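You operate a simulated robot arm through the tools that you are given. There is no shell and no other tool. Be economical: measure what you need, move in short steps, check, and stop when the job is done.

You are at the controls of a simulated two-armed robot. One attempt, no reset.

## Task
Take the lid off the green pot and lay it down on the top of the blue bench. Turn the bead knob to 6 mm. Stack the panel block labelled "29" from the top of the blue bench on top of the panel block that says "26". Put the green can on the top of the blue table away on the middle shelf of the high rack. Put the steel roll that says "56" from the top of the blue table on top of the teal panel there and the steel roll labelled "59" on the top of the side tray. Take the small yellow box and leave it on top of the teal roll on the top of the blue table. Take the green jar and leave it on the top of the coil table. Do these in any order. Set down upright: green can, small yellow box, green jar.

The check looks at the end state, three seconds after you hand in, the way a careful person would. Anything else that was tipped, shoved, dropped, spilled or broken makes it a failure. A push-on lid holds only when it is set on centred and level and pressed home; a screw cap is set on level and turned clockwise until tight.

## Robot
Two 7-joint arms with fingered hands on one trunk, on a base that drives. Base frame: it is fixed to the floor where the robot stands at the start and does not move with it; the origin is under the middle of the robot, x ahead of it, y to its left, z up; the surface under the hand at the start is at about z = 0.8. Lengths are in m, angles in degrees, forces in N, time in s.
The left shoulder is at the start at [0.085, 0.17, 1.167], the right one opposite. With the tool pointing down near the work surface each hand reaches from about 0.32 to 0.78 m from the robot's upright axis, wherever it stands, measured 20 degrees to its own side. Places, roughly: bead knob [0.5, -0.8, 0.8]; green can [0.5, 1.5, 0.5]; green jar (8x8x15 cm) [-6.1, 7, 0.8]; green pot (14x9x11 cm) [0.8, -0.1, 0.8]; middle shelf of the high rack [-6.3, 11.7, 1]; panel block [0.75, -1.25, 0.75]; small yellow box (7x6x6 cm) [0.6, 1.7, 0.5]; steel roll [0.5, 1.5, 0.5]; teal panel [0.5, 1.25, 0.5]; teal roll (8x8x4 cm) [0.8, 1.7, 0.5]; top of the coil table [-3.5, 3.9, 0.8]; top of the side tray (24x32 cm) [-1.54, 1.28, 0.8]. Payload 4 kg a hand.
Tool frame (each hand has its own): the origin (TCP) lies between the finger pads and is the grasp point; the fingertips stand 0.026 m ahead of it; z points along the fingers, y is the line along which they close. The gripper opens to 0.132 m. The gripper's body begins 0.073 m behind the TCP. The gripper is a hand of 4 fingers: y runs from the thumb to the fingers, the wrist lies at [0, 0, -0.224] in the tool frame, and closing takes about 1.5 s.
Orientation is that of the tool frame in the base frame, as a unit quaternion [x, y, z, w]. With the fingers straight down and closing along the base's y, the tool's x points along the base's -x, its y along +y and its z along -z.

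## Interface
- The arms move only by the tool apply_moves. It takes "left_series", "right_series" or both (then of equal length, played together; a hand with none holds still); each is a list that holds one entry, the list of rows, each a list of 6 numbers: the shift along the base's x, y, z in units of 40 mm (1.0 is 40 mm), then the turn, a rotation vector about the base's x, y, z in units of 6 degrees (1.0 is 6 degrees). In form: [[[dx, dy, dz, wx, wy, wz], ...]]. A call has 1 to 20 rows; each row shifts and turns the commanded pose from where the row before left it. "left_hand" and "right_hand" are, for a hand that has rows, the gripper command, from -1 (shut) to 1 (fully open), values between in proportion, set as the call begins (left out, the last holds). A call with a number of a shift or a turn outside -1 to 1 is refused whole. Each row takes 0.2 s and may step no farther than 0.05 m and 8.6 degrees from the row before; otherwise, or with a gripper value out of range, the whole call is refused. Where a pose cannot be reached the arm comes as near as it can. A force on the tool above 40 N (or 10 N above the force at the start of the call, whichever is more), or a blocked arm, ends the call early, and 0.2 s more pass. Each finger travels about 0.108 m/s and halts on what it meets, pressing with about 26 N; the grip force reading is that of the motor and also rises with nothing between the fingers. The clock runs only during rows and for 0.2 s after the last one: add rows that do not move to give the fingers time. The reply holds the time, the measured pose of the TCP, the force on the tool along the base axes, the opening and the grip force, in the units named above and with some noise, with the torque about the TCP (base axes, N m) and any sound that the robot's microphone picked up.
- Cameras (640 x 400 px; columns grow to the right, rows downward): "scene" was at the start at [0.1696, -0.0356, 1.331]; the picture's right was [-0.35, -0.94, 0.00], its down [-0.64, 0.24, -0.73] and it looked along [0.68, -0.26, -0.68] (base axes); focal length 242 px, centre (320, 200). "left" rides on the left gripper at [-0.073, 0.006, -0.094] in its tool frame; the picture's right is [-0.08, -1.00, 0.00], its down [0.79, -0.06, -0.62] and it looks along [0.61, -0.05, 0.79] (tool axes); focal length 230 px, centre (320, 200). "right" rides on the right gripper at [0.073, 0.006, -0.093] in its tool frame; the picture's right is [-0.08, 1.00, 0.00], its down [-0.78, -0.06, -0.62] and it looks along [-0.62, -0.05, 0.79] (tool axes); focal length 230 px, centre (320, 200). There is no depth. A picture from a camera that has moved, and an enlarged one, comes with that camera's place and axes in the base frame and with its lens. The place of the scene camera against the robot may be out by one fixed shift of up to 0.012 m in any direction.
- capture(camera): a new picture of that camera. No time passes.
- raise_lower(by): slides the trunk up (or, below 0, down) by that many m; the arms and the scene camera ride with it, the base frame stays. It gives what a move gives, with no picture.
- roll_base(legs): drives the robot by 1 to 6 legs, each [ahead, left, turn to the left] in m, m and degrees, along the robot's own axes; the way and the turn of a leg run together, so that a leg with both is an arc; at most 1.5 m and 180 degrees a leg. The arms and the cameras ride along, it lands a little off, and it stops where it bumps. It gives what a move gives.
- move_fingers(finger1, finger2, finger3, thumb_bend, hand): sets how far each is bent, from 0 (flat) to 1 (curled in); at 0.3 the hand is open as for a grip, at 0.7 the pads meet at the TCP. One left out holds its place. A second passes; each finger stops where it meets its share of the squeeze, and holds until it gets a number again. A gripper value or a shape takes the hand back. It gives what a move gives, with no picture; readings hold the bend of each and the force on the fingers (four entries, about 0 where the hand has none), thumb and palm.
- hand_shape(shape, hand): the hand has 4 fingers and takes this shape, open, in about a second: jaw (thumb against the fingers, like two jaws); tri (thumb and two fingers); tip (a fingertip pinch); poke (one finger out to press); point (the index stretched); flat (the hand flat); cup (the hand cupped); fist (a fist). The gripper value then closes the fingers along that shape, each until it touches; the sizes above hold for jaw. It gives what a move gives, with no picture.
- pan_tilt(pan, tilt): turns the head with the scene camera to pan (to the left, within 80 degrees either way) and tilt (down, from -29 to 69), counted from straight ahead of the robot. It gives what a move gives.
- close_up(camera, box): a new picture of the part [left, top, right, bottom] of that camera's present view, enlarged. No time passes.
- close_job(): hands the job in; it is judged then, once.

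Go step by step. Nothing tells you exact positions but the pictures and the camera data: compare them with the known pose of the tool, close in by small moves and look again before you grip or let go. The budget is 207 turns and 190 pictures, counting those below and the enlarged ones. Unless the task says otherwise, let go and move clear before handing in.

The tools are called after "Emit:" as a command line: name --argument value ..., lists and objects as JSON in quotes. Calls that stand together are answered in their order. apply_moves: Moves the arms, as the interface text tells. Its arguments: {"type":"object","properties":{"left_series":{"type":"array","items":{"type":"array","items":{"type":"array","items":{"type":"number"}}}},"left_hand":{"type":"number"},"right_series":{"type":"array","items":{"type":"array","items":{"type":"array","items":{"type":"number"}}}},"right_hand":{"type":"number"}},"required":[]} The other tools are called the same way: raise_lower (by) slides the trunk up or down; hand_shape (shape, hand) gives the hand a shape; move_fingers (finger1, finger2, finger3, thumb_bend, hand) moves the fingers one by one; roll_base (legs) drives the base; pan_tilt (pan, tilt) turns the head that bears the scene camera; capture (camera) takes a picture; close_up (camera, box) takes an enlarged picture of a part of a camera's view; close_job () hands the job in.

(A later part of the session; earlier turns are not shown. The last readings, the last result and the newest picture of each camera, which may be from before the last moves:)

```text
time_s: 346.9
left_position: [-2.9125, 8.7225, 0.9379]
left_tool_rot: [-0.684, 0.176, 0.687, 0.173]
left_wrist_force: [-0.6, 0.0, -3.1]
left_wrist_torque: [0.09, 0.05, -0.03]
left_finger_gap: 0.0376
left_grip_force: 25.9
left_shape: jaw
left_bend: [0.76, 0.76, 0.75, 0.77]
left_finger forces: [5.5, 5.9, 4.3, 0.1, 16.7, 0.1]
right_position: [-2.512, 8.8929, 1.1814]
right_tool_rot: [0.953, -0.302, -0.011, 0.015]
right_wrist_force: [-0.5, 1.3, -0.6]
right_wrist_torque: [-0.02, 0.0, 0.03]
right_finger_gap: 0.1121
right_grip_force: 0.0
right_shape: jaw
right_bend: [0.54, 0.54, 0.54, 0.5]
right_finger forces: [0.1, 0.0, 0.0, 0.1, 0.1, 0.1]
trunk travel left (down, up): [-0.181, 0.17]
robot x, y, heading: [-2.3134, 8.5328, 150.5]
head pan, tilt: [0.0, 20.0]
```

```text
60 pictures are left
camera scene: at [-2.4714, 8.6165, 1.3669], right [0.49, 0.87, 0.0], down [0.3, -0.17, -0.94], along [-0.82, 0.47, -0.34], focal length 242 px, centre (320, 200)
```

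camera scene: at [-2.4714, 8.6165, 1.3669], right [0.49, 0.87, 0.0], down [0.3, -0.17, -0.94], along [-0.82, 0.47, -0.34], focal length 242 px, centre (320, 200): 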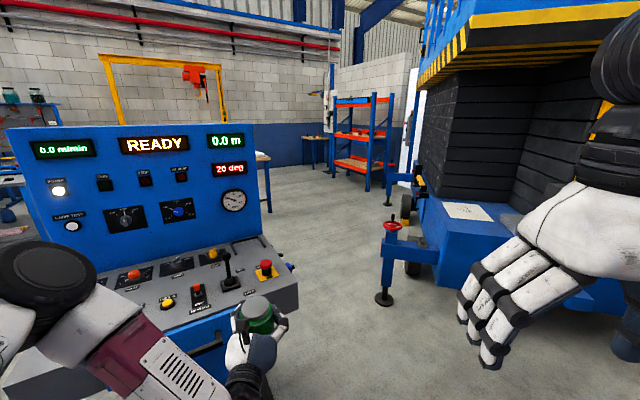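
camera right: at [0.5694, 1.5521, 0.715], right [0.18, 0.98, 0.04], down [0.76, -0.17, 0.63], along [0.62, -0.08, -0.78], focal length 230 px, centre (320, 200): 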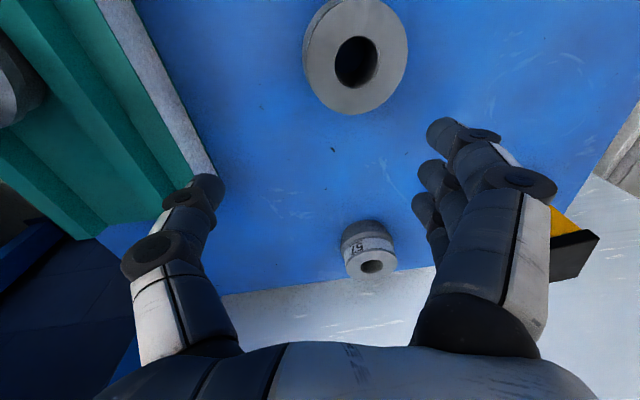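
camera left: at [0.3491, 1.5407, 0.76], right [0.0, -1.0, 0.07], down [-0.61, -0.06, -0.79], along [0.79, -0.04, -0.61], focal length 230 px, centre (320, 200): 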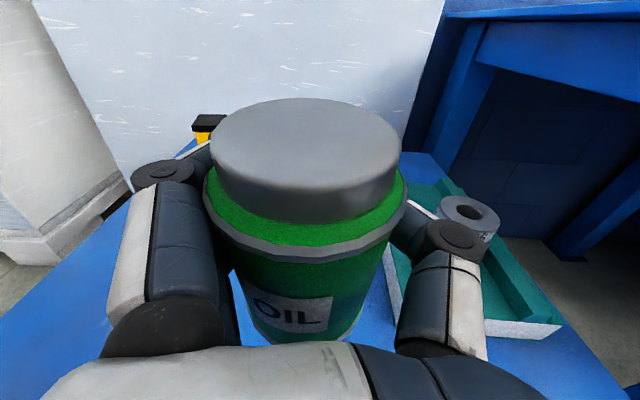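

Emit:
roll_base --legs '[[0.43, -0.757, 0], [0, 0, 29.5]]'

Emit:
pan_tilt --pan 5 --tilt 30

Emit:
capture --camera "scene"

```text
time_s: 355.6
left_position: [-2.9254, 9.2806, 0.9369]
left_tool_rot: [-0.706, -0.006, 0.708, -0.01]
left_wrist_force: [-0.5, 0.1, -3.3]
left_wrist_torque: [0.02, 0.05, -0.05]
left_finger_gap: 0.0373
left_grip_force: 25.6
left_shape: jaw
left_bend: [0.76, 0.76, 0.75, 0.77]
left_finger forces: [5.5, 5.8, 4.3, 0.1, 16.7, 0.0]
right_position: [-2.6633, 9.6281, 1.1823]
right_tool_rot: [0.999, -0.044, -0.007, 0.016]
right_wrist_force: [-0.3, -0.9, -0.8]
right_wrist_torque: [0.02, 0.02, 0.02]
right_finger_gap: 0.1121
right_grip_force: 0.0
right_shape: jaw
right_bend: [0.54, 0.54, 0.54, 0.5]
right_finger forces: [0.0, 0.0, 0.1, 0.0, 0.0, 0.0]
trunk travel left (down, up): [-0.181, 0.17]
robot x, y, heading: [-2.3087, 9.418, -179.6]
head pan, tilt: [0.0, 20.0]
```

```text
time_s: 356.3
left_position: [-2.9248, 9.2826, 0.9367]
left_tool_rot: [-0.706, -0.005, 0.708, -0.009]
left_wrist_force: [0.3, 0.1, -3.1]
left_wrist_torque: [0.03, 0.07, 0.0]
left_finger_gap: 0.0377
left_grip_force: 25.8
left_shape: jaw
left_bend: [0.76, 0.76, 0.75, 0.77]
left_finger forces: [5.5, 5.8, 4.2, 0.1, 16.6, 0.1]
right_position: [-2.6638, 9.6284, 1.1827]
right_tool_rot: [0.999, -0.044, -0.007, 0.016]
right_wrist_force: [-0.6, 0.7, -0.1]
right_wrist_torque: [-0.02, -0.02, 0.02]
right_finger_gap: 0.112
right_grip_force: 0.1
right_shape: jaw
right_bend: [0.54, 0.54, 0.54, 0.5]
right_finger forces: [0.1, 0.0, 0.0, 0.0, 0.0, 0.1]
trunk travel left (down, up): [-0.181, 0.17]
robot x, y, heading: [-2.3116, 9.4121, -179.9]
head pan, tilt: [5.0, 30.0]
```

```text
59 pictures are left
camera scene: at [-2.4896, 9.4006, 1.3509], right [-0.09, 1.0, 0.0], down [0.5, 0.05, -0.87], along [-0.86, -0.08, -0.5], focal length 242 px, centre (320, 200)
```

scene: 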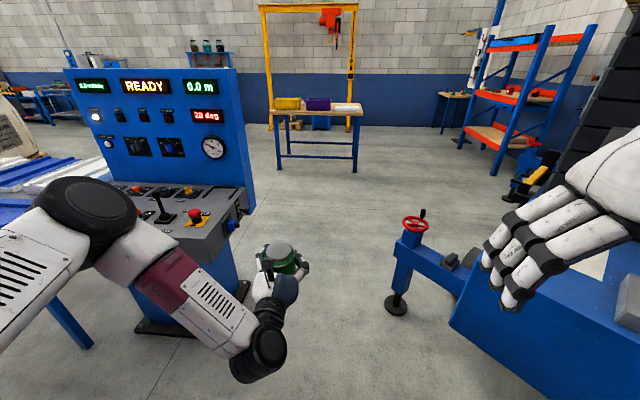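

The gap between console and outrigger looks ~0.9 m at floor level. I'll extend the left arm forward and inward to tuck its elbow, then go slowly west.

Emit:
apply_moves --left_series '[[[-0.7, 0.4, 0.4, 0, 0, 0], [-0.7, 0.4, 0.4, 0, 0, 0], [-0.7, 0.4, 0.4, 0, 0, 0], [-0.8, 0.4, 0.4, 0, 0, 0], [-0.8, 0.4, 0.4, 0, 0, 0], [-0.8, 0.4, 0.4, 0, 0, 0], [0, 0, 0, 0, 0, 0]]]'

Emit:
capture --camera "scene"

```text
time_s: 357.9
left_position: [-3.1056, 9.3753, 1.0339]
left_tool_rot: [-0.706, -0.005, 0.708, -0.01]
left_wrist_force: [-0.6, 0.0, -3.6]
left_wrist_torque: [0.06, 0.05, -0.02]
left_finger_gap: 0.0375
left_grip_force: 26.4
left_shape: jaw
left_bend: [0.76, 0.76, 0.75, 0.77]
left_finger forces: [5.5, 5.9, 4.3, 0.0, 16.6, 0.0]
right_position: [-2.6638, 9.6283, 1.1811]
right_tool_rot: [0.999, -0.045, -0.007, 0.016]
right_wrist_force: [-0.1, -0.3, -0.6]
right_wrist_torque: [0.0, 0.03, 0.0]
right_finger_gap: 0.1121
right_grip_force: 0.0
right_shape: jaw
right_bend: [0.54, 0.54, 0.54, 0.5]
right_finger forces: [0.1, 0.0, 0.1, 0.0, 0.0, 0.1]
trunk travel left (down, up): [-0.181, 0.17]
robot x, y, heading: [-2.3091, 9.4175, -179.6]
head pan, tilt: [5.0, 30.0]
```

```text
58 pictures are left
camera scene: at [-2.4897, 9.4002, 1.3508], right [-0.09, 1.0, 0.0], down [0.5, 0.05, -0.87], along [-0.86, -0.08, -0.5], focal length 242 px, centre (320, 200)
```

scene: 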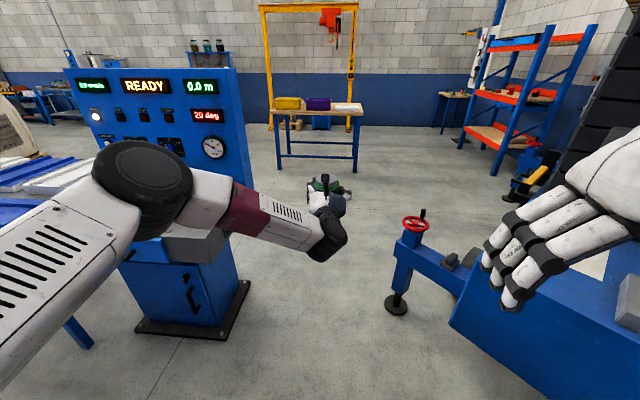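

Emit:
roll_base --legs '[[0.7, -0.01, 0], [0.7, 0, 0]]'

Emit:
pan_tilt --pan -30 --tilt 20

Emit:
capture --camera "scene"

```text
time_s: 365.2
left_position: [-4.5273, 9.4636, 1.0321]
left_tool_rot: [-0.706, 0.015, 0.708, 0.011]
left_wrist_force: [-0.3, -0.3, -3.3]
left_wrist_torque: [0.0, 0.09, -0.01]
left_finger_gap: 0.0375
left_grip_force: 26.3
left_shape: jaw
left_bend: [0.76, 0.76, 0.75, 0.77]
left_finger forces: [5.5, 5.7, 4.4, 0.0, 16.6, 0.0]
right_position: [-4.071, 9.6899, 1.1821]
right_tool_rot: [0.997, -0.075, -0.008, 0.016]
right_wrist_force: [-0.2, -0.4, -0.7]
right_wrist_torque: [0.01, 0.0, -0.05]
right_finger_gap: 0.1121
right_grip_force: 0.0
right_shape: jaw
right_bend: [0.54, 0.54, 0.54, 0.5]
right_finger forces: [0.0, 0.0, 0.0, 0.1, 0.1, 0.1]
trunk travel left (down, up): [-0.181, 0.17]
robot x, y, heading: [-3.7311, 9.4575, 176.7]
head pan, tilt: [5.0, 30.0]
```

```text
time_s: 366.2
left_position: [-4.5261, 9.4633, 1.0337]
left_tool_rot: [-0.706, 0.017, 0.708, 0.012]
left_wrist_force: [-0.1, 0.2, -3.8]
left_wrist_torque: [0.03, 0.08, 0.0]
left_finger_gap: 0.0373
left_grip_force: 26.0
left_shape: jaw
left_bend: [0.76, 0.76, 0.75, 0.77]
left_finger forces: [5.4, 5.7, 4.3, 0.0, 16.5, 0.1]
right_position: [-4.0705, 9.6892, 1.1822]
right_tool_rot: [0.997, -0.075, -0.007, 0.016]
right_wrist_force: [-0.1, -0.5, -0.2]
right_wrist_torque: [-0.04, 0.03, 0.0]
right_finger_gap: 0.1119
right_grip_force: 0.0
right_shape: jaw
right_bend: [0.54, 0.54, 0.54, 0.5]
right_finger forces: [0.1, 0.0, 0.1, 0.1, 0.0, 0.1]
trunk travel left (down, up): [-0.181, 0.17]
robot x, y, heading: [-3.7317, 9.4576, 176.6]
head pan, tilt: [-30.0, 20.0]
```

```text
57 pictures are left
camera scene: at [-3.8974, 9.5057, 1.3668], right [0.55, 0.84, 0.0], down [0.29, -0.19, -0.94], along [-0.79, 0.51, -0.34], focal length 242 px, centre (320, 200)
```

scene: 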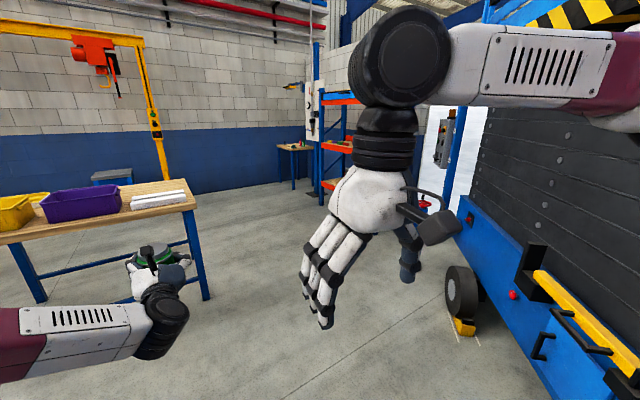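

Emit:
roll_base --legs '[[0.45, -0.4, 0], [0.5, -0.55, -35]]'

Emit:
pan_tilt --pan 0 --tilt 20

Emit:
capture --camera "scene"

```text
time_s: 368.2
left_position: [-4.65, 9.518, 1.0287]
left_tool_rot: [0.708, -0.014, -0.706, -0.006]
left_wrist_force: [-0.6, 0.9, -4.0]
left_wrist_torque: [0.06, 0.1, 0.04]
left_finger_gap: 0.037
left_grip_force: 25.6
left_shape: jaw
left_bend: [0.76, 0.76, 0.75, 0.77]
left_finger forces: [5.6, 6.0, 4.3, 0.0, 17.2, 0.0]
right_position: [-4.1946, 9.7494, 1.1794]
right_tool_rot: [0.997, -0.073, -0.006, 0.017]
right_wrist_force: [-0.5, 0.7, -1.2]
right_wrist_torque: [-0.08, -0.05, 0.01]
right_finger_gap: 0.112
right_grip_force: 0.0
right_shape: jaw
right_bend: [0.54, 0.54, 0.54, 0.5]
right_finger forces: [0.1, 0.1, 0.1, 0.0, 0.0, 0.0]
trunk travel left (down, up): [-0.181, 0.17]
robot x, y, heading: [-3.8511, 9.5117, 176.8]
head pan, tilt: [-30.0, 20.0]
stopped in leg 1: the robot was blocked; the commanded pose is now the measured one
```

```text
time_s: 369.1
left_position: [-4.6472, 9.5147, 1.0333]
left_tool_rot: [-0.706, 0.012, 0.708, 0.007]
left_wrist_force: [-0.6, 0.3, -3.9]
left_wrist_torque: [0.04, 0.08, 0.0]
left_finger_gap: 0.0373
left_grip_force: 26.3
left_shape: jaw
left_bend: [0.76, 0.76, 0.75, 0.77]
left_finger forces: [5.7, 6.0, 4.3, 0.0, 16.8, 0.0]
right_position: [-4.1919, 9.7432, 1.1833]
right_tool_rot: [0.997, -0.071, -0.008, 0.015]
right_wrist_force: [0.0, -0.8, -0.5]
right_wrist_torque: [0.02, -0.04, 0.04]
right_finger_gap: 0.112
right_grip_force: 0.1
right_shape: jaw
right_bend: [0.54, 0.54, 0.54, 0.5]
right_finger forces: [0.0, 0.1, 0.0, 0.0, 0.0, 0.0]
trunk travel left (down, up): [-0.181, 0.17]
robot x, y, heading: [-3.8538, 9.5104, 177.0]
head pan, tilt: [0.0, 20.0]
```

```text
56 pictures are left
camera scene: at [-4.0328, 9.5153, 1.3668], right [0.05, 1.0, 0.0], down [0.34, -0.02, -0.94], along [-0.94, 0.05, -0.34], focal length 242 px, centre (320, 200)
```

scene: 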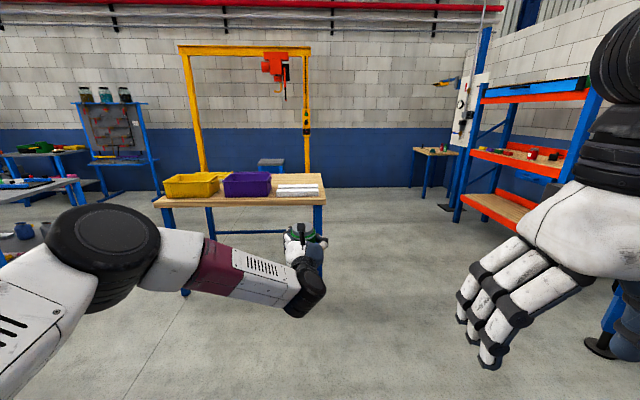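

Emit:
roll_base --legs '[[0.05, 0.04, 0], [0.7, 0, 0], [0, -0.7, -30]]'

Emit:
capture --camera "scene"

```text
time_s: 379.7
left_position: [-5.0756, 10.5666, 1.0334]
left_tool_rot: [-0.678, 0.198, 0.681, 0.194]
left_wrist_force: [-0.2, -0.2, -3.1]
left_wrist_torque: [0.07, 0.06, 0.03]
left_finger_gap: 0.0372
left_grip_force: 26.0
left_shape: jaw
left_bend: [0.76, 0.76, 0.75, 0.77]
left_finger forces: [5.5, 5.7, 4.1, 0.0, 15.9, 0.0]
right_position: [-4.5645, 10.5324, 1.1826]
right_tool_rot: [0.943, -0.332, -0.012, 0.013]
right_wrist_force: [0.4, 0.0, 0.1]
right_wrist_torque: [-0.02, 0.04, -0.01]
right_finger_gap: 0.1121
right_grip_force: 0.0
right_shape: jaw
right_bend: [0.54, 0.54, 0.54, 0.5]
right_finger forces: [0.1, 0.0, 0.0, 0.0, 0.0, 0.0]
trunk travel left (down, up): [-0.181, 0.17]
robot x, y, heading: [-4.3898, 10.1588, 146.6]
head pan, tilt: [0.0, 20.0]
```

```text
55 pictures are left
camera scene: at [-4.541, 10.2562, 1.3668], right [0.55, 0.83, 0.0], down [0.29, -0.19, -0.94], along [-0.78, 0.52, -0.34], focal length 242 px, centre (320, 200)
```

scene: 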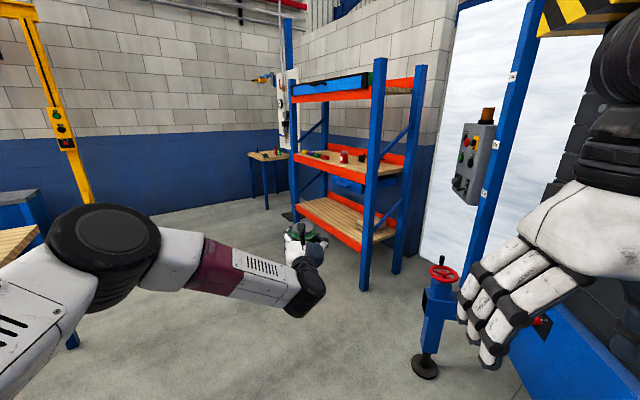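

Emit:
close_up --camera "scene" --box '[260, 50, 440, 300]'

```text
1.60 times, centred on (350, 175) of scene
camera zoom: at [-4.541, 10.2562, 1.3668], right [0.55, 0.83, 0.0], down [0.29, -0.19, -0.94], along [-0.78, 0.52, -0.34], focal length 388 px, centre (272, 240)
```

zoom: 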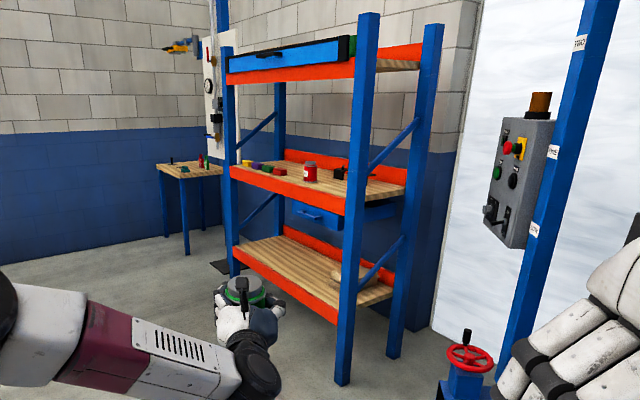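

The rack faces -y; its middle shelf (z≈0.95) has room. I'll drive in front of it and face it.

Emit:
roll_base --legs '[[1.1, 0.66, 0], [0.4, 0.24, -28], [0, 0, -28]]'

Emit:
pan_tilt --pan 0 --tilt 20

Emit:
capture --camera "scene"

```text
time_s: 389.9
left_position: [-6.1512, 11.164, 1.0331]
left_tool_rot: [-0.504, 0.494, 0.51, 0.492]
left_wrist_force: [-0.5, 0.5, -3.6]
left_wrist_torque: [0.04, -0.05, 0.0]
left_finger_gap: 0.0368
left_grip_force: 26.1
left_shape: jaw
left_bend: [0.76, 0.76, 0.75, 0.77]
left_finger forces: [5.3, 5.7, 4.0, 0.0, 15.7, 0.0]
right_position: [-5.8956, 10.7203, 1.1827]
right_tool_rot: [-0.675, 0.738, 0.017, -0.006]
right_wrist_force: [-0.1, 0.0, -0.8]
right_wrist_torque: [0.03, 0.0, 0.0]
right_finger_gap: 0.1122
right_grip_force: 0.1
right_shape: jaw
right_bend: [0.54, 0.54, 0.54, 0.5]
right_finger forces: [0.1, 0.1, 0.0, 0.0, 0.1, 0.0]
trunk travel left (down, up): [-0.181, 0.17]
robot x, y, heading: [-6.1107, 10.3676, 90.3]
head pan, tilt: [0.0, 20.0]
```

```text
time_s: 390.6
left_position: [-6.1526, 11.1653, 1.0324]
left_tool_rot: [-0.505, 0.494, 0.509, 0.492]
left_wrist_force: [0.1, -0.1, -3.5]
left_wrist_torque: [0.09, 0.0, -0.02]
left_finger_gap: 0.037
left_grip_force: 26.1
left_shape: jaw
left_bend: [0.76, 0.76, 0.75, 0.77]
left_finger forces: [5.3, 5.8, 3.9, 0.0, 15.7, 0.0]
right_position: [-5.8958, 10.7198, 1.183]
right_tool_rot: [-0.675, 0.737, 0.017, -0.006]
right_wrist_force: [-0.2, 0.7, -0.2]
right_wrist_torque: [0.04, 0.01, -0.02]
right_finger_gap: 0.1118
right_grip_force: 0.1
right_shape: jaw
right_bend: [0.54, 0.54, 0.54, 0.5]
right_finger forces: [0.1, 0.1, 0.0, 0.0, 0.1, 0.0]
trunk travel left (down, up): [-0.181, 0.17]
robot x, y, heading: [-6.1095, 10.3696, 90.2]
head pan, tilt: [0.0, 20.0]
```

```text
53 pictures are left
camera scene: at [-6.1069, 10.5455, 1.3668], right [1.0, 0.0, 0.0], down [0.0, -0.34, -0.94], along [0.0, 0.94, -0.34], focal length 242 px, centre (320, 200)
```

scene: 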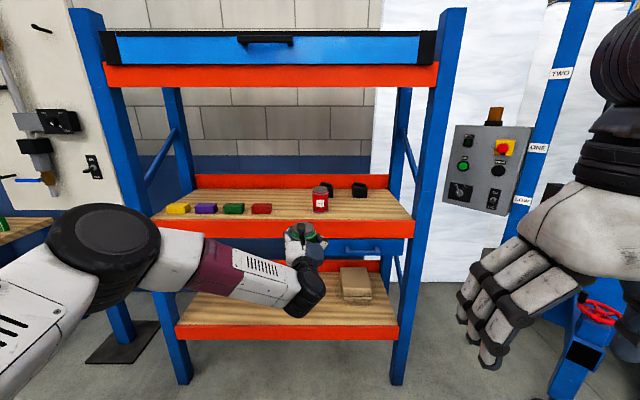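

Free spot on the middle shelf right of the red can, x≈-5.885. I'll align and move in with the can held ~5 cm above the shelf.

Emit:
roll_base --legs '[[0, -0.265, 0]]'

Emit:
apply_moves --left_series '[[[0, 0, 0.6, 0, 0, 0], [0, 0, 0, 0, 0, 0]]]'

Emit:
roll_base --legs '[[0.25, 0, 0]]'

Emit:
capture --camera "scene"

Emit:
capture --camera "left"

```text
time_s: 393.6
left_position: [-5.877, 11.1629, 1.0337]
left_tool_rot: [-0.503, 0.495, 0.51, 0.492]
left_wrist_force: [-0.2, -0.7, -3.2]
left_wrist_torque: [0.07, -0.02, 0.02]
left_finger_gap: 0.0369
left_grip_force: 25.9
left_shape: jaw
left_bend: [0.76, 0.76, 0.75, 0.77]
left_finger forces: [5.3, 5.7, 4.0, 0.0, 15.7, 0.1]
right_position: [-5.6217, 10.7206, 1.183]
right_tool_rot: [-0.674, 0.738, 0.017, -0.005]
right_wrist_force: [0.4, 0.2, 1.0]
right_wrist_torque: [0.02, 0.03, -0.02]
right_finger_gap: 0.1121
right_grip_force: 0.0
right_shape: jaw
right_bend: [0.54, 0.54, 0.54, 0.5]
right_finger forces: [0.0, 0.0, 0.0, 0.0, 0.1, 0.0]
trunk travel left (down, up): [-0.181, 0.17]
robot x, y, heading: [-5.8385, 10.3726, 90.4]
head pan, tilt: [0.0, 20.0]
```

```text
time_s: 394.1
left_position: [-5.8784, 11.1663, 1.0558]
left_tool_rot: [-0.505, 0.494, 0.509, 0.492]
left_wrist_force: [0.6, 0.1, -3.0]
left_wrist_torque: [0.07, -0.03, 0.0]
left_finger_gap: 0.037
left_grip_force: 26.4
left_shape: jaw
left_bend: [0.76, 0.76, 0.75, 0.77]
left_finger forces: [5.2, 5.7, 4.1, 0.1, 15.6, 0.1]
right_position: [-5.6218, 10.7209, 1.182]
right_tool_rot: [-0.675, 0.738, 0.015, -0.006]
right_wrist_force: [-0.1, -0.4, 0.7]
right_wrist_torque: [-0.02, 0.03, -0.01]
right_finger_gap: 0.1121
right_grip_force: 0.1
right_shape: jaw
right_bend: [0.54, 0.54, 0.54, 0.5]
right_finger forces: [0.0, 0.0, 0.0, 0.0, 0.0, 0.1]
trunk travel left (down, up): [-0.181, 0.17]
robot x, y, heading: [-5.8395, 10.3659, 90.0]
head pan, tilt: [0.0, 20.0]
```

```text
time_s: 396.0
left_position: [-5.8777, 11.4137, 1.055]
left_tool_rot: [-0.504, 0.495, 0.508, 0.493]
left_wrist_force: [0.8, -0.4, -3.1]
left_wrist_torque: [0.09, -0.03, 0.02]
left_finger_gap: 0.0369
left_grip_force: 26.2
left_shape: jaw
left_bend: [0.76, 0.76, 0.75, 0.77]
left_finger forces: [5.3, 5.7, 4.1, 0.0, 15.6, 0.0]
right_position: [-5.6228, 10.9691, 1.1827]
right_tool_rot: [-0.675, 0.738, 0.015, -0.006]
right_wrist_force: [-0.4, -0.3, 0.3]
right_wrist_torque: [-0.01, 0.0, -0.01]
right_finger_gap: 0.112
right_grip_force: 0.1
right_shape: jaw
right_bend: [0.54, 0.54, 0.54, 0.5]
right_finger forces: [0.0, 0.0, 0.0, 0.0, 0.0, 0.1]
trunk travel left (down, up): [-0.181, 0.17]
robot x, y, heading: [-5.8366, 10.6144, 90.0]
head pan, tilt: [0.0, 20.0]
```

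```text
52 pictures are left
camera scene: at [-5.8337, 10.7952, 1.3668], right [1.0, 0.0, 0.0], down [0.0, -0.34, -0.94], along [0.0, 0.94, -0.34], focal length 242 px, centre (320, 200)
```

scene: 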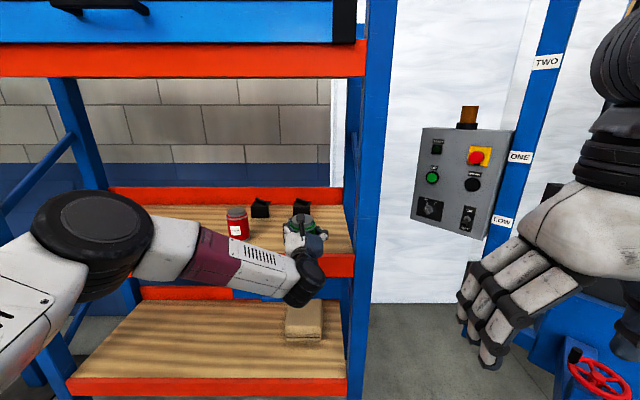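

```text
51 pictures are left
camera left: at [-5.8823, 11.3203, 1.1304], right [1.0, 0.02, 0.07], down [0.07, -0.61, -0.79], along [0.02, 0.79, -0.61], focal length 230 px, centre (320, 200)
```

left: 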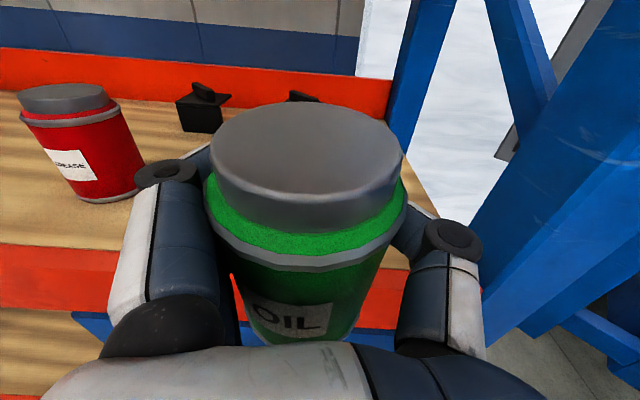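

Emit:
apply_moves --left_series '[[[0, 0, 0.5, 0, 0, 0], [0, 0, 0, 0, 0, 0]]]'

Emit:
roll_base --legs '[[0.135, 0, 0]]'

Emit:
capture --camera "left"

Emit:
close_up --camera "scene" --box '[220, 160, 400, 340]'

```text
time_s: 396.6
left_position: [-5.8782, 11.4148, 1.0753]
left_tool_rot: [-0.504, 0.495, 0.509, 0.492]
left_wrist_force: [0.0, 0.1, -3.1]
left_wrist_torque: [0.09, -0.03, 0.0]
left_finger_gap: 0.0372
left_grip_force: 25.2
left_shape: jaw
left_bend: [0.76, 0.76, 0.75, 0.77]
left_finger forces: [5.3, 5.7, 4.1, 0.0, 15.6, 0.1]
right_position: [-5.6223, 10.9698, 1.181]
right_tool_rot: [-0.675, 0.737, 0.016, -0.005]
right_wrist_force: [0.1, 0.6, -1.3]
right_wrist_torque: [0.0, -0.02, -0.01]
right_finger_gap: 0.1121
right_grip_force: 0.0
right_shape: jaw
right_bend: [0.54, 0.54, 0.54, 0.5]
right_finger forces: [0.1, 0.0, 0.1, 0.1, 0.0, 0.0]
trunk travel left (down, up): [-0.181, 0.17]
robot x, y, heading: [-5.8361, 10.6186, 90.0]
head pan, tilt: [0.0, 20.0]
```

```text
time_s: 397.9
left_position: [-5.8781, 11.5491, 1.0754]
left_tool_rot: [-0.504, 0.495, 0.509, 0.492]
left_wrist_force: [0.9, 0.6, -4.2]
left_wrist_torque: [0.07, -0.08, 0.02]
left_finger_gap: 0.0372
left_grip_force: 26.3
left_shape: jaw
left_bend: [0.76, 0.76, 0.75, 0.77]
left_finger forces: [5.4, 5.6, 4.1, 0.0, 15.6, 0.0]
right_position: [-5.623, 11.1037, 1.1804]
right_tool_rot: [-0.674, 0.738, 0.016, -0.006]
right_wrist_force: [-0.2, 1.0, -0.3]
right_wrist_torque: [0.01, 0.0, -0.01]
right_finger_gap: 0.1122
right_grip_force: 0.1
right_shape: jaw
right_bend: [0.54, 0.54, 0.54, 0.5]
right_finger forces: [0.0, 0.1, 0.0, 0.0, 0.0, 0.0]
trunk travel left (down, up): [-0.181, 0.17]
robot x, y, heading: [-5.8331, 10.7546, 90.1]
head pan, tilt: [0.0, 20.0]
```

```text
50 pictures are left
camera left: at [-5.8827, 11.4551, 1.1498], right [1.0, 0.02, 0.07], down [0.07, -0.61, -0.79], along [0.02, 0.79, -0.61], focal length 230 px, centre (320, 200)
```

left: 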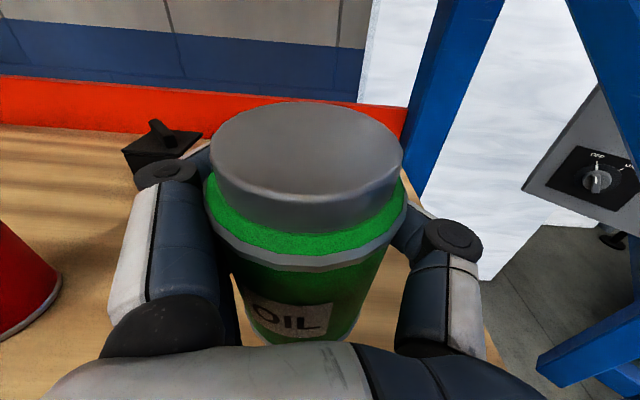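

```text
2.22 times, centred on (310, 250) of scene
camera zoom: at [-5.8339, 10.9297, 1.3667], right [1.0, 0.0, 0.0], down [0.0, -0.34, -0.94], along [0.0, 0.94, -0.34], focal length 539 px, centre (342, 89)
```

zoom: 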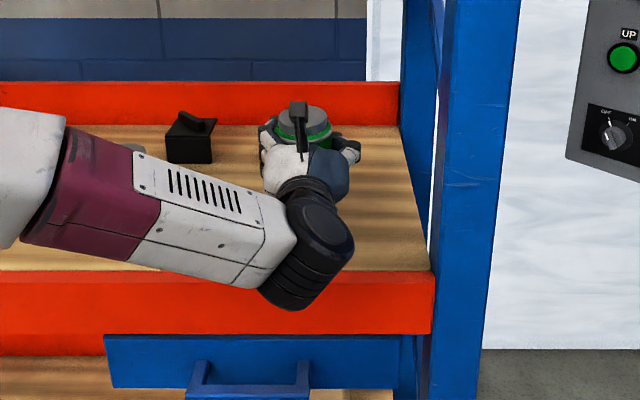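

Emit:
apply_moves --left_series '[[[0, 0, -0.4, 0, 0, 0], [0, 0, -0.3, 0, 0, 0], [0, 0, 0, 0, 0, 0]]]'

Emit:
apply_moves --left_series '[[[0, 0, -0.12, 0, 0, 0], [0, 0, 0, 0, 0, 0]]]'

Emit:
apply_moves --left_series '[[[0, 0, -0.12, 0, 0, 0], [0, 0, 0, 0, 0, 0]]]'

```text
time_s: 398.7
left_position: [-5.8791, 11.5486, 1.0487]
left_tool_rot: [-0.504, 0.495, 0.508, 0.493]
left_wrist_force: [-0.3, -0.1, -3.4]
left_wrist_torque: [0.08, -0.03, 0.0]
left_finger_gap: 0.0372
left_grip_force: 26.4
left_shape: jaw
left_bend: [0.76, 0.76, 0.75, 0.77]
left_finger forces: [5.1, 5.8, 4.1, 0.0, 15.6, 0.0]
right_position: [-5.6231, 11.1028, 1.1827]
right_tool_rot: [-0.675, 0.738, 0.016, -0.006]
right_wrist_force: [0.1, -0.1, 0.5]
right_wrist_torque: [-0.02, 0.0, 0.02]
right_finger_gap: 0.112
right_grip_force: 0.0
right_shape: jaw
right_bend: [0.54, 0.54, 0.54, 0.5]
right_finger forces: [0.1, 0.1, 0.0, 0.0, 0.1, 0.0]
trunk travel left (down, up): [-0.181, 0.17]
robot x, y, heading: [-5.8369, 10.752, 89.9]
head pan, tilt: [0.0, 20.0]
```

```text
time_s: 399.3
left_position: [-5.8787, 11.5482, 1.0434]
left_tool_rot: [-0.503, 0.495, 0.509, 0.492]
left_wrist_force: [0.0, 0.9, -3.1]
left_wrist_torque: [0.06, -0.01, 0.0]
left_finger_gap: 0.0367
left_grip_force: 26.2
left_shape: jaw
left_bend: [0.76, 0.76, 0.75, 0.77]
left_finger forces: [5.3, 5.7, 4.1, 0.0, 15.6, 0.0]
right_position: [-5.6236, 11.1014, 1.1825]
right_tool_rot: [-0.674, 0.738, 0.017, -0.005]
right_wrist_force: [-1.0, 0.3, -0.1]
right_wrist_torque: [-0.04, 0.03, 0.02]
right_finger_gap: 0.1123
right_grip_force: 0.0
right_shape: jaw
right_bend: [0.54, 0.54, 0.54, 0.5]
right_finger forces: [0.0, 0.0, 0.0, 0.1, 0.0, 0.1]
trunk travel left (down, up): [-0.181, 0.17]
robot x, y, heading: [-5.8354, 10.752, 90.0]
head pan, tilt: [0.0, 20.0]
```

```text
time_s: 399.9
left_position: [-5.8794, 11.5487, 1.039]
left_tool_rot: [-0.504, 0.495, 0.51, 0.492]
left_wrist_force: [-0.1, -0.3, -4.2]
left_wrist_torque: [0.06, -0.03, 0.0]
left_finger_gap: 0.0367
left_grip_force: 25.8
left_shape: jaw
left_bend: [0.76, 0.76, 0.75, 0.77]
left_finger forces: [5.3, 5.7, 4.1, 0.1, 15.5, 0.1]
right_position: [-5.6218, 11.1027, 1.1826]
right_tool_rot: [-0.674, 0.738, 0.016, -0.006]
right_wrist_force: [-0.2, 0.6, -0.5]
right_wrist_torque: [-0.01, -0.01, 0.0]
right_finger_gap: 0.1119
right_grip_force: 0.1
right_shape: jaw
right_bend: [0.54, 0.54, 0.54, 0.5]
right_finger forces: [0.0, 0.0, 0.0, 0.1, 0.0, 0.0]
trunk travel left (down, up): [-0.181, 0.17]
robot x, y, heading: [-5.8351, 10.7508, 90.0]
head pan, tilt: [0.0, 20.0]
```

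Emit:
apply_moves --left_series '[[[0, 0, -0.1, 0, 0, 0], [0, 0, 0, 0, 0, 0]]]'

Emit:
apply_moves --left_series '[[[0, 0, -0.1, 0, 0, 0], [0, 0, 0, 0, 0, 0]]]'

Emit:
apply_moves --left_series '[[[0, 0, -0.1, 0, 0, 0], [0, 0, 0, 0, 0, 0]]]'

Emit:
capture --camera "left"

```text
time_s: 400.5
left_position: [-5.8811, 11.5475, 1.0357]
left_tool_rot: [-0.503, 0.495, 0.509, 0.493]
left_wrist_force: [0.4, 0.1, -3.4]
left_wrist_torque: [0.1, 0.04, 0.0]
left_finger_gap: 0.037
left_grip_force: 25.9
left_shape: jaw
left_bend: [0.76, 0.76, 0.75, 0.77]
left_finger forces: [5.4, 5.7, 4.1, 0.0, 15.6, 0.0]
right_position: [-5.6222, 11.103, 1.1823]
right_tool_rot: [-0.674, 0.739, 0.016, -0.005]
right_wrist_force: [0.5, 1.3, 0.0]
right_wrist_torque: [0.03, -0.02, -0.04]
right_finger_gap: 0.1118
right_grip_force: 0.0
right_shape: jaw
right_bend: [0.54, 0.54, 0.54, 0.5]
right_finger forces: [0.0, 0.1, 0.0, 0.0, 0.1, 0.0]
trunk travel left (down, up): [-0.181, 0.17]
robot x, y, heading: [-5.8377, 10.7508, 89.9]
head pan, tilt: [0.0, 20.0]
```

```text
time_s: 401.1
left_position: [-5.8798, 11.5474, 1.0312]
left_tool_rot: [-0.504, 0.495, 0.509, 0.493]
left_wrist_force: [0.1, 0.2, -4.1]
left_wrist_torque: [0.05, -0.02, 0.01]
left_finger_gap: 0.0369
left_grip_force: 26.3
left_shape: jaw
left_bend: [0.76, 0.76, 0.75, 0.77]
left_finger forces: [5.3, 5.5, 4.1, 0.0, 15.5, 0.1]
right_position: [-5.622, 11.1019, 1.1826]
right_tool_rot: [-0.674, 0.738, 0.016, -0.006]
right_wrist_force: [-0.8, 0.0, 0.6]
right_wrist_torque: [0.02, 0.0, 0.05]
right_finger_gap: 0.112
right_grip_force: 0.0
right_shape: jaw
right_bend: [0.54, 0.54, 0.54, 0.5]
right_finger forces: [0.0, 0.0, 0.0, 0.0, 0.0, 0.0]
trunk travel left (down, up): [-0.181, 0.17]
robot x, y, heading: [-5.8363, 10.7558, 90.1]
head pan, tilt: [0.0, 20.0]
```

```text
time_s: 401.7
left_position: [-5.8796, 11.5485, 1.0266]
left_tool_rot: [-0.503, 0.495, 0.509, 0.493]
left_wrist_force: [-0.3, -0.1, -3.5]
left_wrist_torque: [0.05, -0.02, -0.03]
left_finger_gap: 0.0369
left_grip_force: 26.1
left_shape: jaw
left_bend: [0.76, 0.76, 0.75, 0.77]
left_finger forces: [5.2, 5.8, 4.1, 0.0, 15.4, 0.1]
right_position: [-5.6219, 11.1023, 1.182]
right_tool_rot: [-0.674, 0.739, 0.017, -0.005]
right_wrist_force: [-0.1, -0.3, 0.4]
right_wrist_torque: [-0.01, 0.0, 0.01]
right_finger_gap: 0.1122
right_grip_force: 0.0
right_shape: jaw
right_bend: [0.54, 0.54, 0.54, 0.5]
right_finger forces: [0.1, 0.0, 0.0, 0.0, 0.0, 0.0]
trunk travel left (down, up): [-0.181, 0.17]
robot x, y, heading: [-5.8318, 10.7528, 90.3]
head pan, tilt: [0.0, 20.0]
```

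```text
48 pictures are left
camera left: at [-5.8833, 11.4546, 1.1012], right [1.0, 0.02, 0.07], down [0.07, -0.61, -0.79], along [0.02, 0.79, -0.61], focal length 230 px, centre (320, 200)
```

left: 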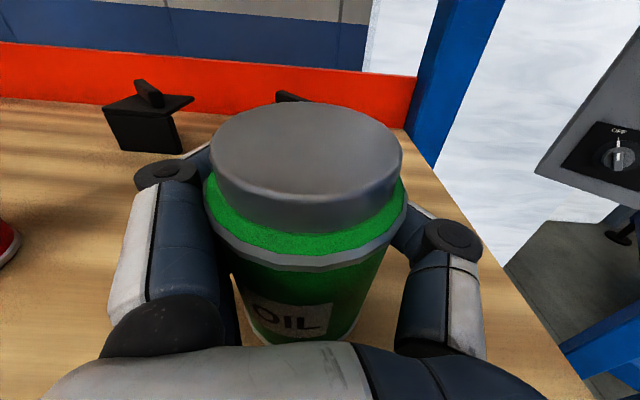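

Emit:
apply_moves --left_series '[[[0, 0, -0.1, 0, 0, 0], [0, 0, 0, 0, 0, 0]]]'

Emit:
apply_moves --left_series '[[[0, 0, -0.1, 0, 0, 0], [0, 0, 0, 0, 0, 0]]]'

Emit:
apply_moves --left_series '[[[0, 0, -0.1, 0, 0, 0], [0, 0, 0, 0, 0, 0]]]'

Emit:
apply_moves --left_series '[[[0, 0, -0.08, 0, 0, 0], [0, 0, 0, 0, 0, 0]]]'

Emit:
close_up --camera "scene" --box '[260, 160, 380, 290]'

```text
time_s: 402.3
left_position: [-5.8783, 11.5492, 1.0238]
left_tool_rot: [-0.503, 0.495, 0.509, 0.492]
left_wrist_force: [0.2, -0.9, -3.8]
left_wrist_torque: [0.09, -0.03, -0.03]
left_finger_gap: 0.0369
left_grip_force: 25.9
left_shape: jaw
left_bend: [0.76, 0.76, 0.75, 0.77]
left_finger forces: [5.4, 5.7, 4.1, 0.0, 15.5, 0.0]
right_position: [-5.6232, 11.1028, 1.1826]
right_tool_rot: [-0.674, 0.738, 0.017, -0.006]
right_wrist_force: [-0.4, -0.8, -0.1]
right_wrist_torque: [-0.03, 0.02, -0.02]
right_finger_gap: 0.1119
right_grip_force: 0.1
right_shape: jaw
right_bend: [0.54, 0.54, 0.54, 0.5]
right_finger forces: [0.0, 0.1, 0.1, 0.0, 0.0, 0.0]
trunk travel left (down, up): [-0.181, 0.17]
robot x, y, heading: [-5.8367, 10.7492, 90.0]
head pan, tilt: [0.0, 20.0]
```

```text
time_s: 402.9
left_position: [-5.8781, 11.5488, 1.0197]
left_tool_rot: [-0.503, 0.494, 0.509, 0.493]
left_wrist_force: [0.1, 1.2, 0.3]
left_wrist_torque: [-0.06, 0.02, -0.04]
left_finger_gap: 0.0369
left_grip_force: 25.9
left_shape: jaw
left_bend: [0.76, 0.76, 0.75, 0.77]
left_finger forces: [6.1, 5.5, 3.6, 0.0, 15.8, 0.0]
right_position: [-5.6228, 11.1017, 1.1827]
right_tool_rot: [-0.674, 0.738, 0.017, -0.005]
right_wrist_force: [-0.2, 0.0, -0.4]
right_wrist_torque: [-0.01, 0.0, -0.02]
right_finger_gap: 0.112
right_grip_force: 0.0
right_shape: jaw
right_bend: [0.54, 0.54, 0.54, 0.5]
right_finger forces: [0.0, 0.0, 0.0, 0.0, 0.0, 0.0]
trunk travel left (down, up): [-0.181, 0.17]
robot x, y, heading: [-5.8369, 10.7509, 89.9]
head pan, tilt: [0.0, 20.0]
```

```text
time_s: 403.5
left_position: [-5.8788, 11.5476, 1.018]
left_tool_rot: [-0.503, 0.494, 0.509, 0.494]
left_wrist_force: [0.2, 4.4, 8.1]
left_wrist_torque: [-0.18, 0.18, -0.06]
left_finger_gap: 0.0365
left_grip_force: 25.8
left_shape: jaw
left_bend: [0.76, 0.76, 0.76, 0.77]
left_finger forces: [6.6, 5.5, 3.7, 0.0, 16.6, 0.0]
right_position: [-5.6223, 11.1022, 1.1819]
right_tool_rot: [-0.675, 0.738, 0.016, -0.005]
right_wrist_force: [0.9, 0.5, -0.4]
right_wrist_torque: [0.01, -0.01, 0.02]
right_finger_gap: 0.1119
right_grip_force: 0.1
right_shape: jaw
right_bend: [0.54, 0.54, 0.54, 0.5]
right_finger forces: [0.0, 0.0, 0.0, 0.1, 0.1, 0.0]
trunk travel left (down, up): [-0.181, 0.17]
robot x, y, heading: [-5.8359, 10.7528, 90.1]
head pan, tilt: [0.0, 20.0]
```

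```text
time_s: 404.1
left_position: [-5.8779, 11.5485, 1.0157]
left_tool_rot: [-0.503, 0.493, 0.51, 0.494]
left_wrist_force: [-0.4, 6.2, 17.0]
left_wrist_torque: [-0.26, 0.23, -0.13]
left_finger_gap: 0.0362
left_grip_force: 25.9
left_shape: jaw
left_bend: [0.76, 0.76, 0.76, 0.77]
left_finger forces: [6.4, 6.0, 4.2, 0.0, 16.5, 0.1]
right_position: [-5.6228, 11.1013, 1.1834]
right_tool_rot: [-0.674, 0.738, 0.017, -0.005]
right_wrist_force: [-0.4, 0.3, 1.1]
right_wrist_torque: [0.01, 0.01, -0.01]
right_finger_gap: 0.112
right_grip_force: 0.0
right_shape: jaw
right_bend: [0.54, 0.54, 0.54, 0.5]
right_finger forces: [0.0, 0.0, 0.0, 0.0, 0.0, 0.1]
trunk travel left (down, up): [-0.181, 0.17]
robot x, y, heading: [-5.8312, 10.7543, 89.9]
head pan, tilt: [0.0, 20.0]
```

```text
3.08 times, centred on (320, 225) of scene
camera zoom: at [-5.8337, 10.9269, 1.3674], right [1.0, 0.0, 0.0], down [0.0, -0.34, -0.94], along [0.0, 0.94, -0.34], focal length 746 px, centre (320, 123)
```

zoom: 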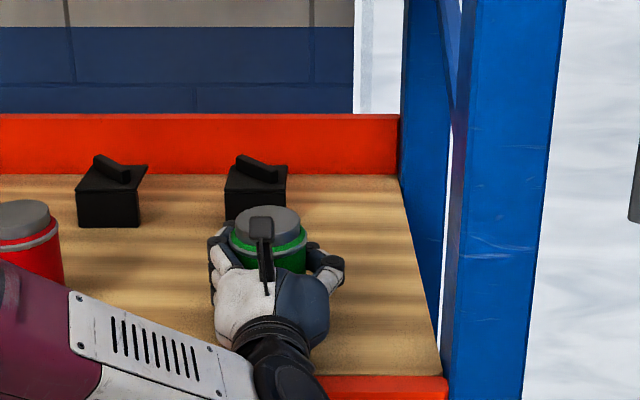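

Emit:
apply_moves --left_series '[[[0, 0, 0.06, 0, 0, 0], [0, 0, 0, 0, 0, 0]]]'

Emit:
apply_moves --left_series '[[[0, 0, 0, 0, 0, 0], [0, 0, 0, 0, 0, 0], [0, 0, 0, 0, 0, 0], [0, 0, 0, 0, 0, 0], [0, 0, 0, 0, 0, 0]]]' --left_hand 0.5

Emit:
capture --camera "left"

```text
time_s: 404.7
left_position: [-5.8785, 11.5478, 1.0157]
left_tool_rot: [-0.504, 0.494, 0.51, 0.493]
left_wrist_force: [-1.7, 6.9, 16.6]
left_wrist_torque: [-0.24, 0.21, -0.14]
left_finger_gap: 0.0363
left_grip_force: 26.0
left_shape: jaw
left_bend: [0.76, 0.76, 0.76, 0.77]
left_finger forces: [6.6, 6.3, 4.5, 0.1, 16.6, 0.0]
right_position: [-5.6227, 11.1013, 1.1832]
right_tool_rot: [-0.674, 0.738, 0.017, -0.006]
right_wrist_force: [0.3, -1.0, 0.2]
right_wrist_torque: [-0.01, 0.0, -0.01]
right_finger_gap: 0.1118
right_grip_force: 0.0
right_shape: jaw
right_bend: [0.54, 0.54, 0.54, 0.5]
right_finger forces: [0.0, 0.0, 0.1, 0.0, 0.0, 0.0]
trunk travel left (down, up): [-0.181, 0.17]
robot x, y, heading: [-5.8345, 10.7534, 90.2]
head pan, tilt: [0.0, 20.0]
```

```text
time_s: 405.9
left_position: [-5.8785, 11.5486, 1.0147]
left_tool_rot: [-0.504, 0.495, 0.508, 0.493]
left_wrist_force: [0.4, 0.8, -0.4]
left_wrist_torque: [-0.01, 0.01, 0.0]
left_finger_gap: 0.0986
left_grip_force: 0.1
left_shape: jaw
left_bend: [0.64, 0.64, 0.64, 0.6]
left_finger forces: [0.1, 0.0, 0.0, 0.1, 0.0, 0.1]
right_position: [-5.6218, 11.1025, 1.1818]
right_tool_rot: [-0.674, 0.738, 0.016, -0.005]
right_wrist_force: [0.7, 0.5, -0.5]
right_wrist_torque: [-0.01, 0.0, -0.02]
right_finger_gap: 0.1119
right_grip_force: 0.0
right_shape: jaw
right_bend: [0.54, 0.54, 0.54, 0.5]
right_finger forces: [0.0, 0.0, 0.0, 0.1, 0.0, 0.0]
trunk travel left (down, up): [-0.181, 0.17]
robot x, y, heading: [-5.8354, 10.7526, 90.0]
head pan, tilt: [0.0, 20.0]
```

```text
46 pictures are left
camera left: at [-5.8821, 11.4536, 1.0888], right [1.0, 0.02, 0.07], down [0.07, -0.61, -0.79], along [0.02, 0.79, -0.61], focal length 230 px, centre (320, 200)
```

left: 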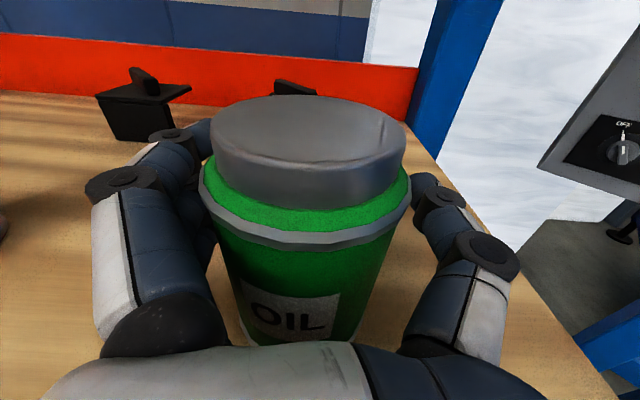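

Emit:
apply_moves --left_series '[[[0, -0.4, 0, 0, 0, 0], [0, -0.6, 0, 0, 0, 0], [0, -0.8, 0, 0, 0, 0], [0, -0.8, 0, 0, 0, 0], [0, -0.8, 0, 0, 0, 0], [0, 0, 0, 0, 0, 0]]]'

Emit:
roll_base --legs '[[-0.4, 0, 0]]'

Emit:
capture --camera "scene"

```text
time_s: 407.3
left_position: [-5.8772, 11.4123, 1.0141]
left_tool_rot: [-0.504, 0.494, 0.508, 0.493]
left_wrist_force: [-0.4, 0.4, 0.1]
left_wrist_torque: [0.02, 0.02, 0.03]
left_finger_gap: 0.0988
left_grip_force: 0.0
left_shape: jaw
left_bend: [0.64, 0.64, 0.64, 0.6]
left_finger forces: [0.0, 0.0, 0.0, 0.0, 0.0, 0.0]
right_position: [-5.6227, 11.1027, 1.1817]
right_tool_rot: [-0.674, 0.739, 0.017, -0.005]
right_wrist_force: [0.0, -0.3, -0.7]
right_wrist_torque: [0.03, 0.01, 0.01]
right_finger_gap: 0.112
right_grip_force: 0.1
right_shape: jaw
right_bend: [0.54, 0.54, 0.54, 0.5]
right_finger forces: [0.0, 0.0, 0.0, 0.0, 0.0, 0.1]
trunk travel left (down, up): [-0.181, 0.17]
robot x, y, heading: [-5.8403, 10.7523, 89.9]
head pan, tilt: [0.0, 20.0]
```

```text
time_s: 409.8
left_position: [-5.8758, 11.0165, 1.0143]
left_tool_rot: [-0.502, 0.496, 0.508, 0.494]
left_wrist_force: [0.0, -0.4, -0.1]
left_wrist_torque: [-0.01, 0.01, 0.03]
left_finger_gap: 0.0989
left_grip_force: 0.0
left_shape: jaw
left_bend: [0.64, 0.64, 0.64, 0.6]
left_finger forces: [0.0, 0.0, 0.1, 0.0, 0.0, 0.1]
right_position: [-5.6216, 10.7038, 1.1819]
right_tool_rot: [-0.673, 0.74, 0.017, -0.005]
right_wrist_force: [-0.8, 0.7, -0.3]
right_wrist_torque: [-0.01, 0.02, -0.02]
right_finger_gap: 0.1119
right_grip_force: 0.1
right_shape: jaw
right_bend: [0.54, 0.54, 0.54, 0.5]
right_finger forces: [0.0, 0.0, 0.0, 0.1, 0.0, 0.1]
trunk travel left (down, up): [-0.181, 0.17]
robot x, y, heading: [-5.835, 10.3525, 89.9]
head pan, tilt: [0.0, 20.0]
```

```text
45 pictures are left
camera scene: at [-5.8331, 10.5312, 1.367], right [1.0, 0.0, 0.0], down [0.0, -0.34, -0.94], along [0.0, 0.94, -0.34], focal length 242 px, centre (320, 200)
```

scene: 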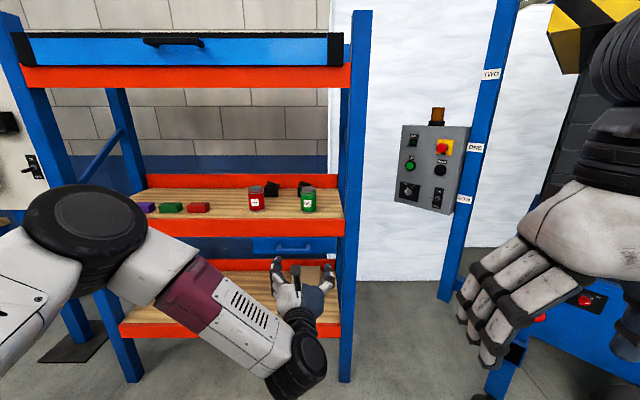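

The can stands on the middle shelf. Next is the jar: drive south-west of here to its table.

Emit:
roll_base --legs '[[-0.1, -0.85, 0], [0, 0, 90], [0, 0, 88], [1.4, 0, 0]]'

Emit:
pan_tilt --pan -25 --tilt 25

Emit:
capture --camera "scene"

```text
time_s: 432.0
left_position: [-5.0464, 8.1619, 1.0136]
left_tool_rot: [0.513, 0.485, -0.511, 0.49]
left_wrist_force: [-0.1, 0.5, 0.7]
left_wrist_torque: [-0.02, 0.01, 0.02]
left_finger_gap: 0.0985
left_grip_force: 0.0
left_shape: jaw
left_bend: [0.64, 0.64, 0.64, 0.6]
left_finger forces: [0.0, 0.1, 0.0, 0.0, 0.0, 0.0]
right_position: [-5.2785, 8.49, 1.1829]
right_tool_rot: [0.762, 0.647, 0.005, 0.017]
right_wrist_force: [-0.2, 0.1, 0.4]
right_wrist_torque: [0.0, -0.01, 0.0]
right_finger_gap: 0.1118
right_grip_force: 0.1
right_shape: jaw
right_bend: [0.54, 0.54, 0.54, 0.5]
right_finger forces: [0.1, 0.0, 0.1, 0.0, 0.0, 0.0]
trunk travel left (down, up): [-0.181, 0.17]
robot x, y, heading: [-5.0391, 8.8235, -93.9]
head pan, tilt: [0.0, 20.0]
```

```text
time_s: 432.9
left_position: [-5.0451, 8.162, 1.014]
left_tool_rot: [0.512, 0.486, -0.511, 0.49]
left_wrist_force: [0.0, -0.3, 0.2]
left_wrist_torque: [0.0, -0.01, -0.01]
left_finger_gap: 0.0989
left_grip_force: 0.0
left_shape: jaw
left_bend: [0.64, 0.64, 0.64, 0.6]
left_finger forces: [0.0, 0.0, 0.0, 0.0, 0.1, 0.0]
right_position: [-5.2786, 8.4919, 1.1818]
right_tool_rot: [0.762, 0.648, 0.005, 0.016]
right_wrist_force: [-1.0, -0.1, -0.1]
right_wrist_torque: [0.0, -0.03, -0.04]
right_finger_gap: 0.112
right_grip_force: 0.2
right_shape: jaw
right_bend: [0.54, 0.54, 0.54, 0.5]
right_finger forces: [0.0, 0.0, 0.1, 0.1, 0.0, 0.0]
trunk travel left (down, up): [-0.181, 0.17]
robot x, y, heading: [-5.0402, 8.8237, -94.1]
head pan, tilt: [-25.0, 25.0]
```

```text
44 pictures are left
camera scene: at [-5.0886, 8.6477, 1.3588], right [-0.87, 0.48, 0.0], down [0.2, 0.37, -0.91], along [-0.44, -0.79, -0.42], focal length 242 px, centre (320, 200)
```

scene: 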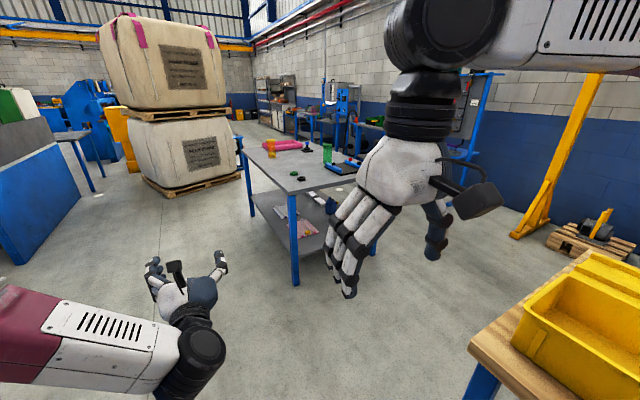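

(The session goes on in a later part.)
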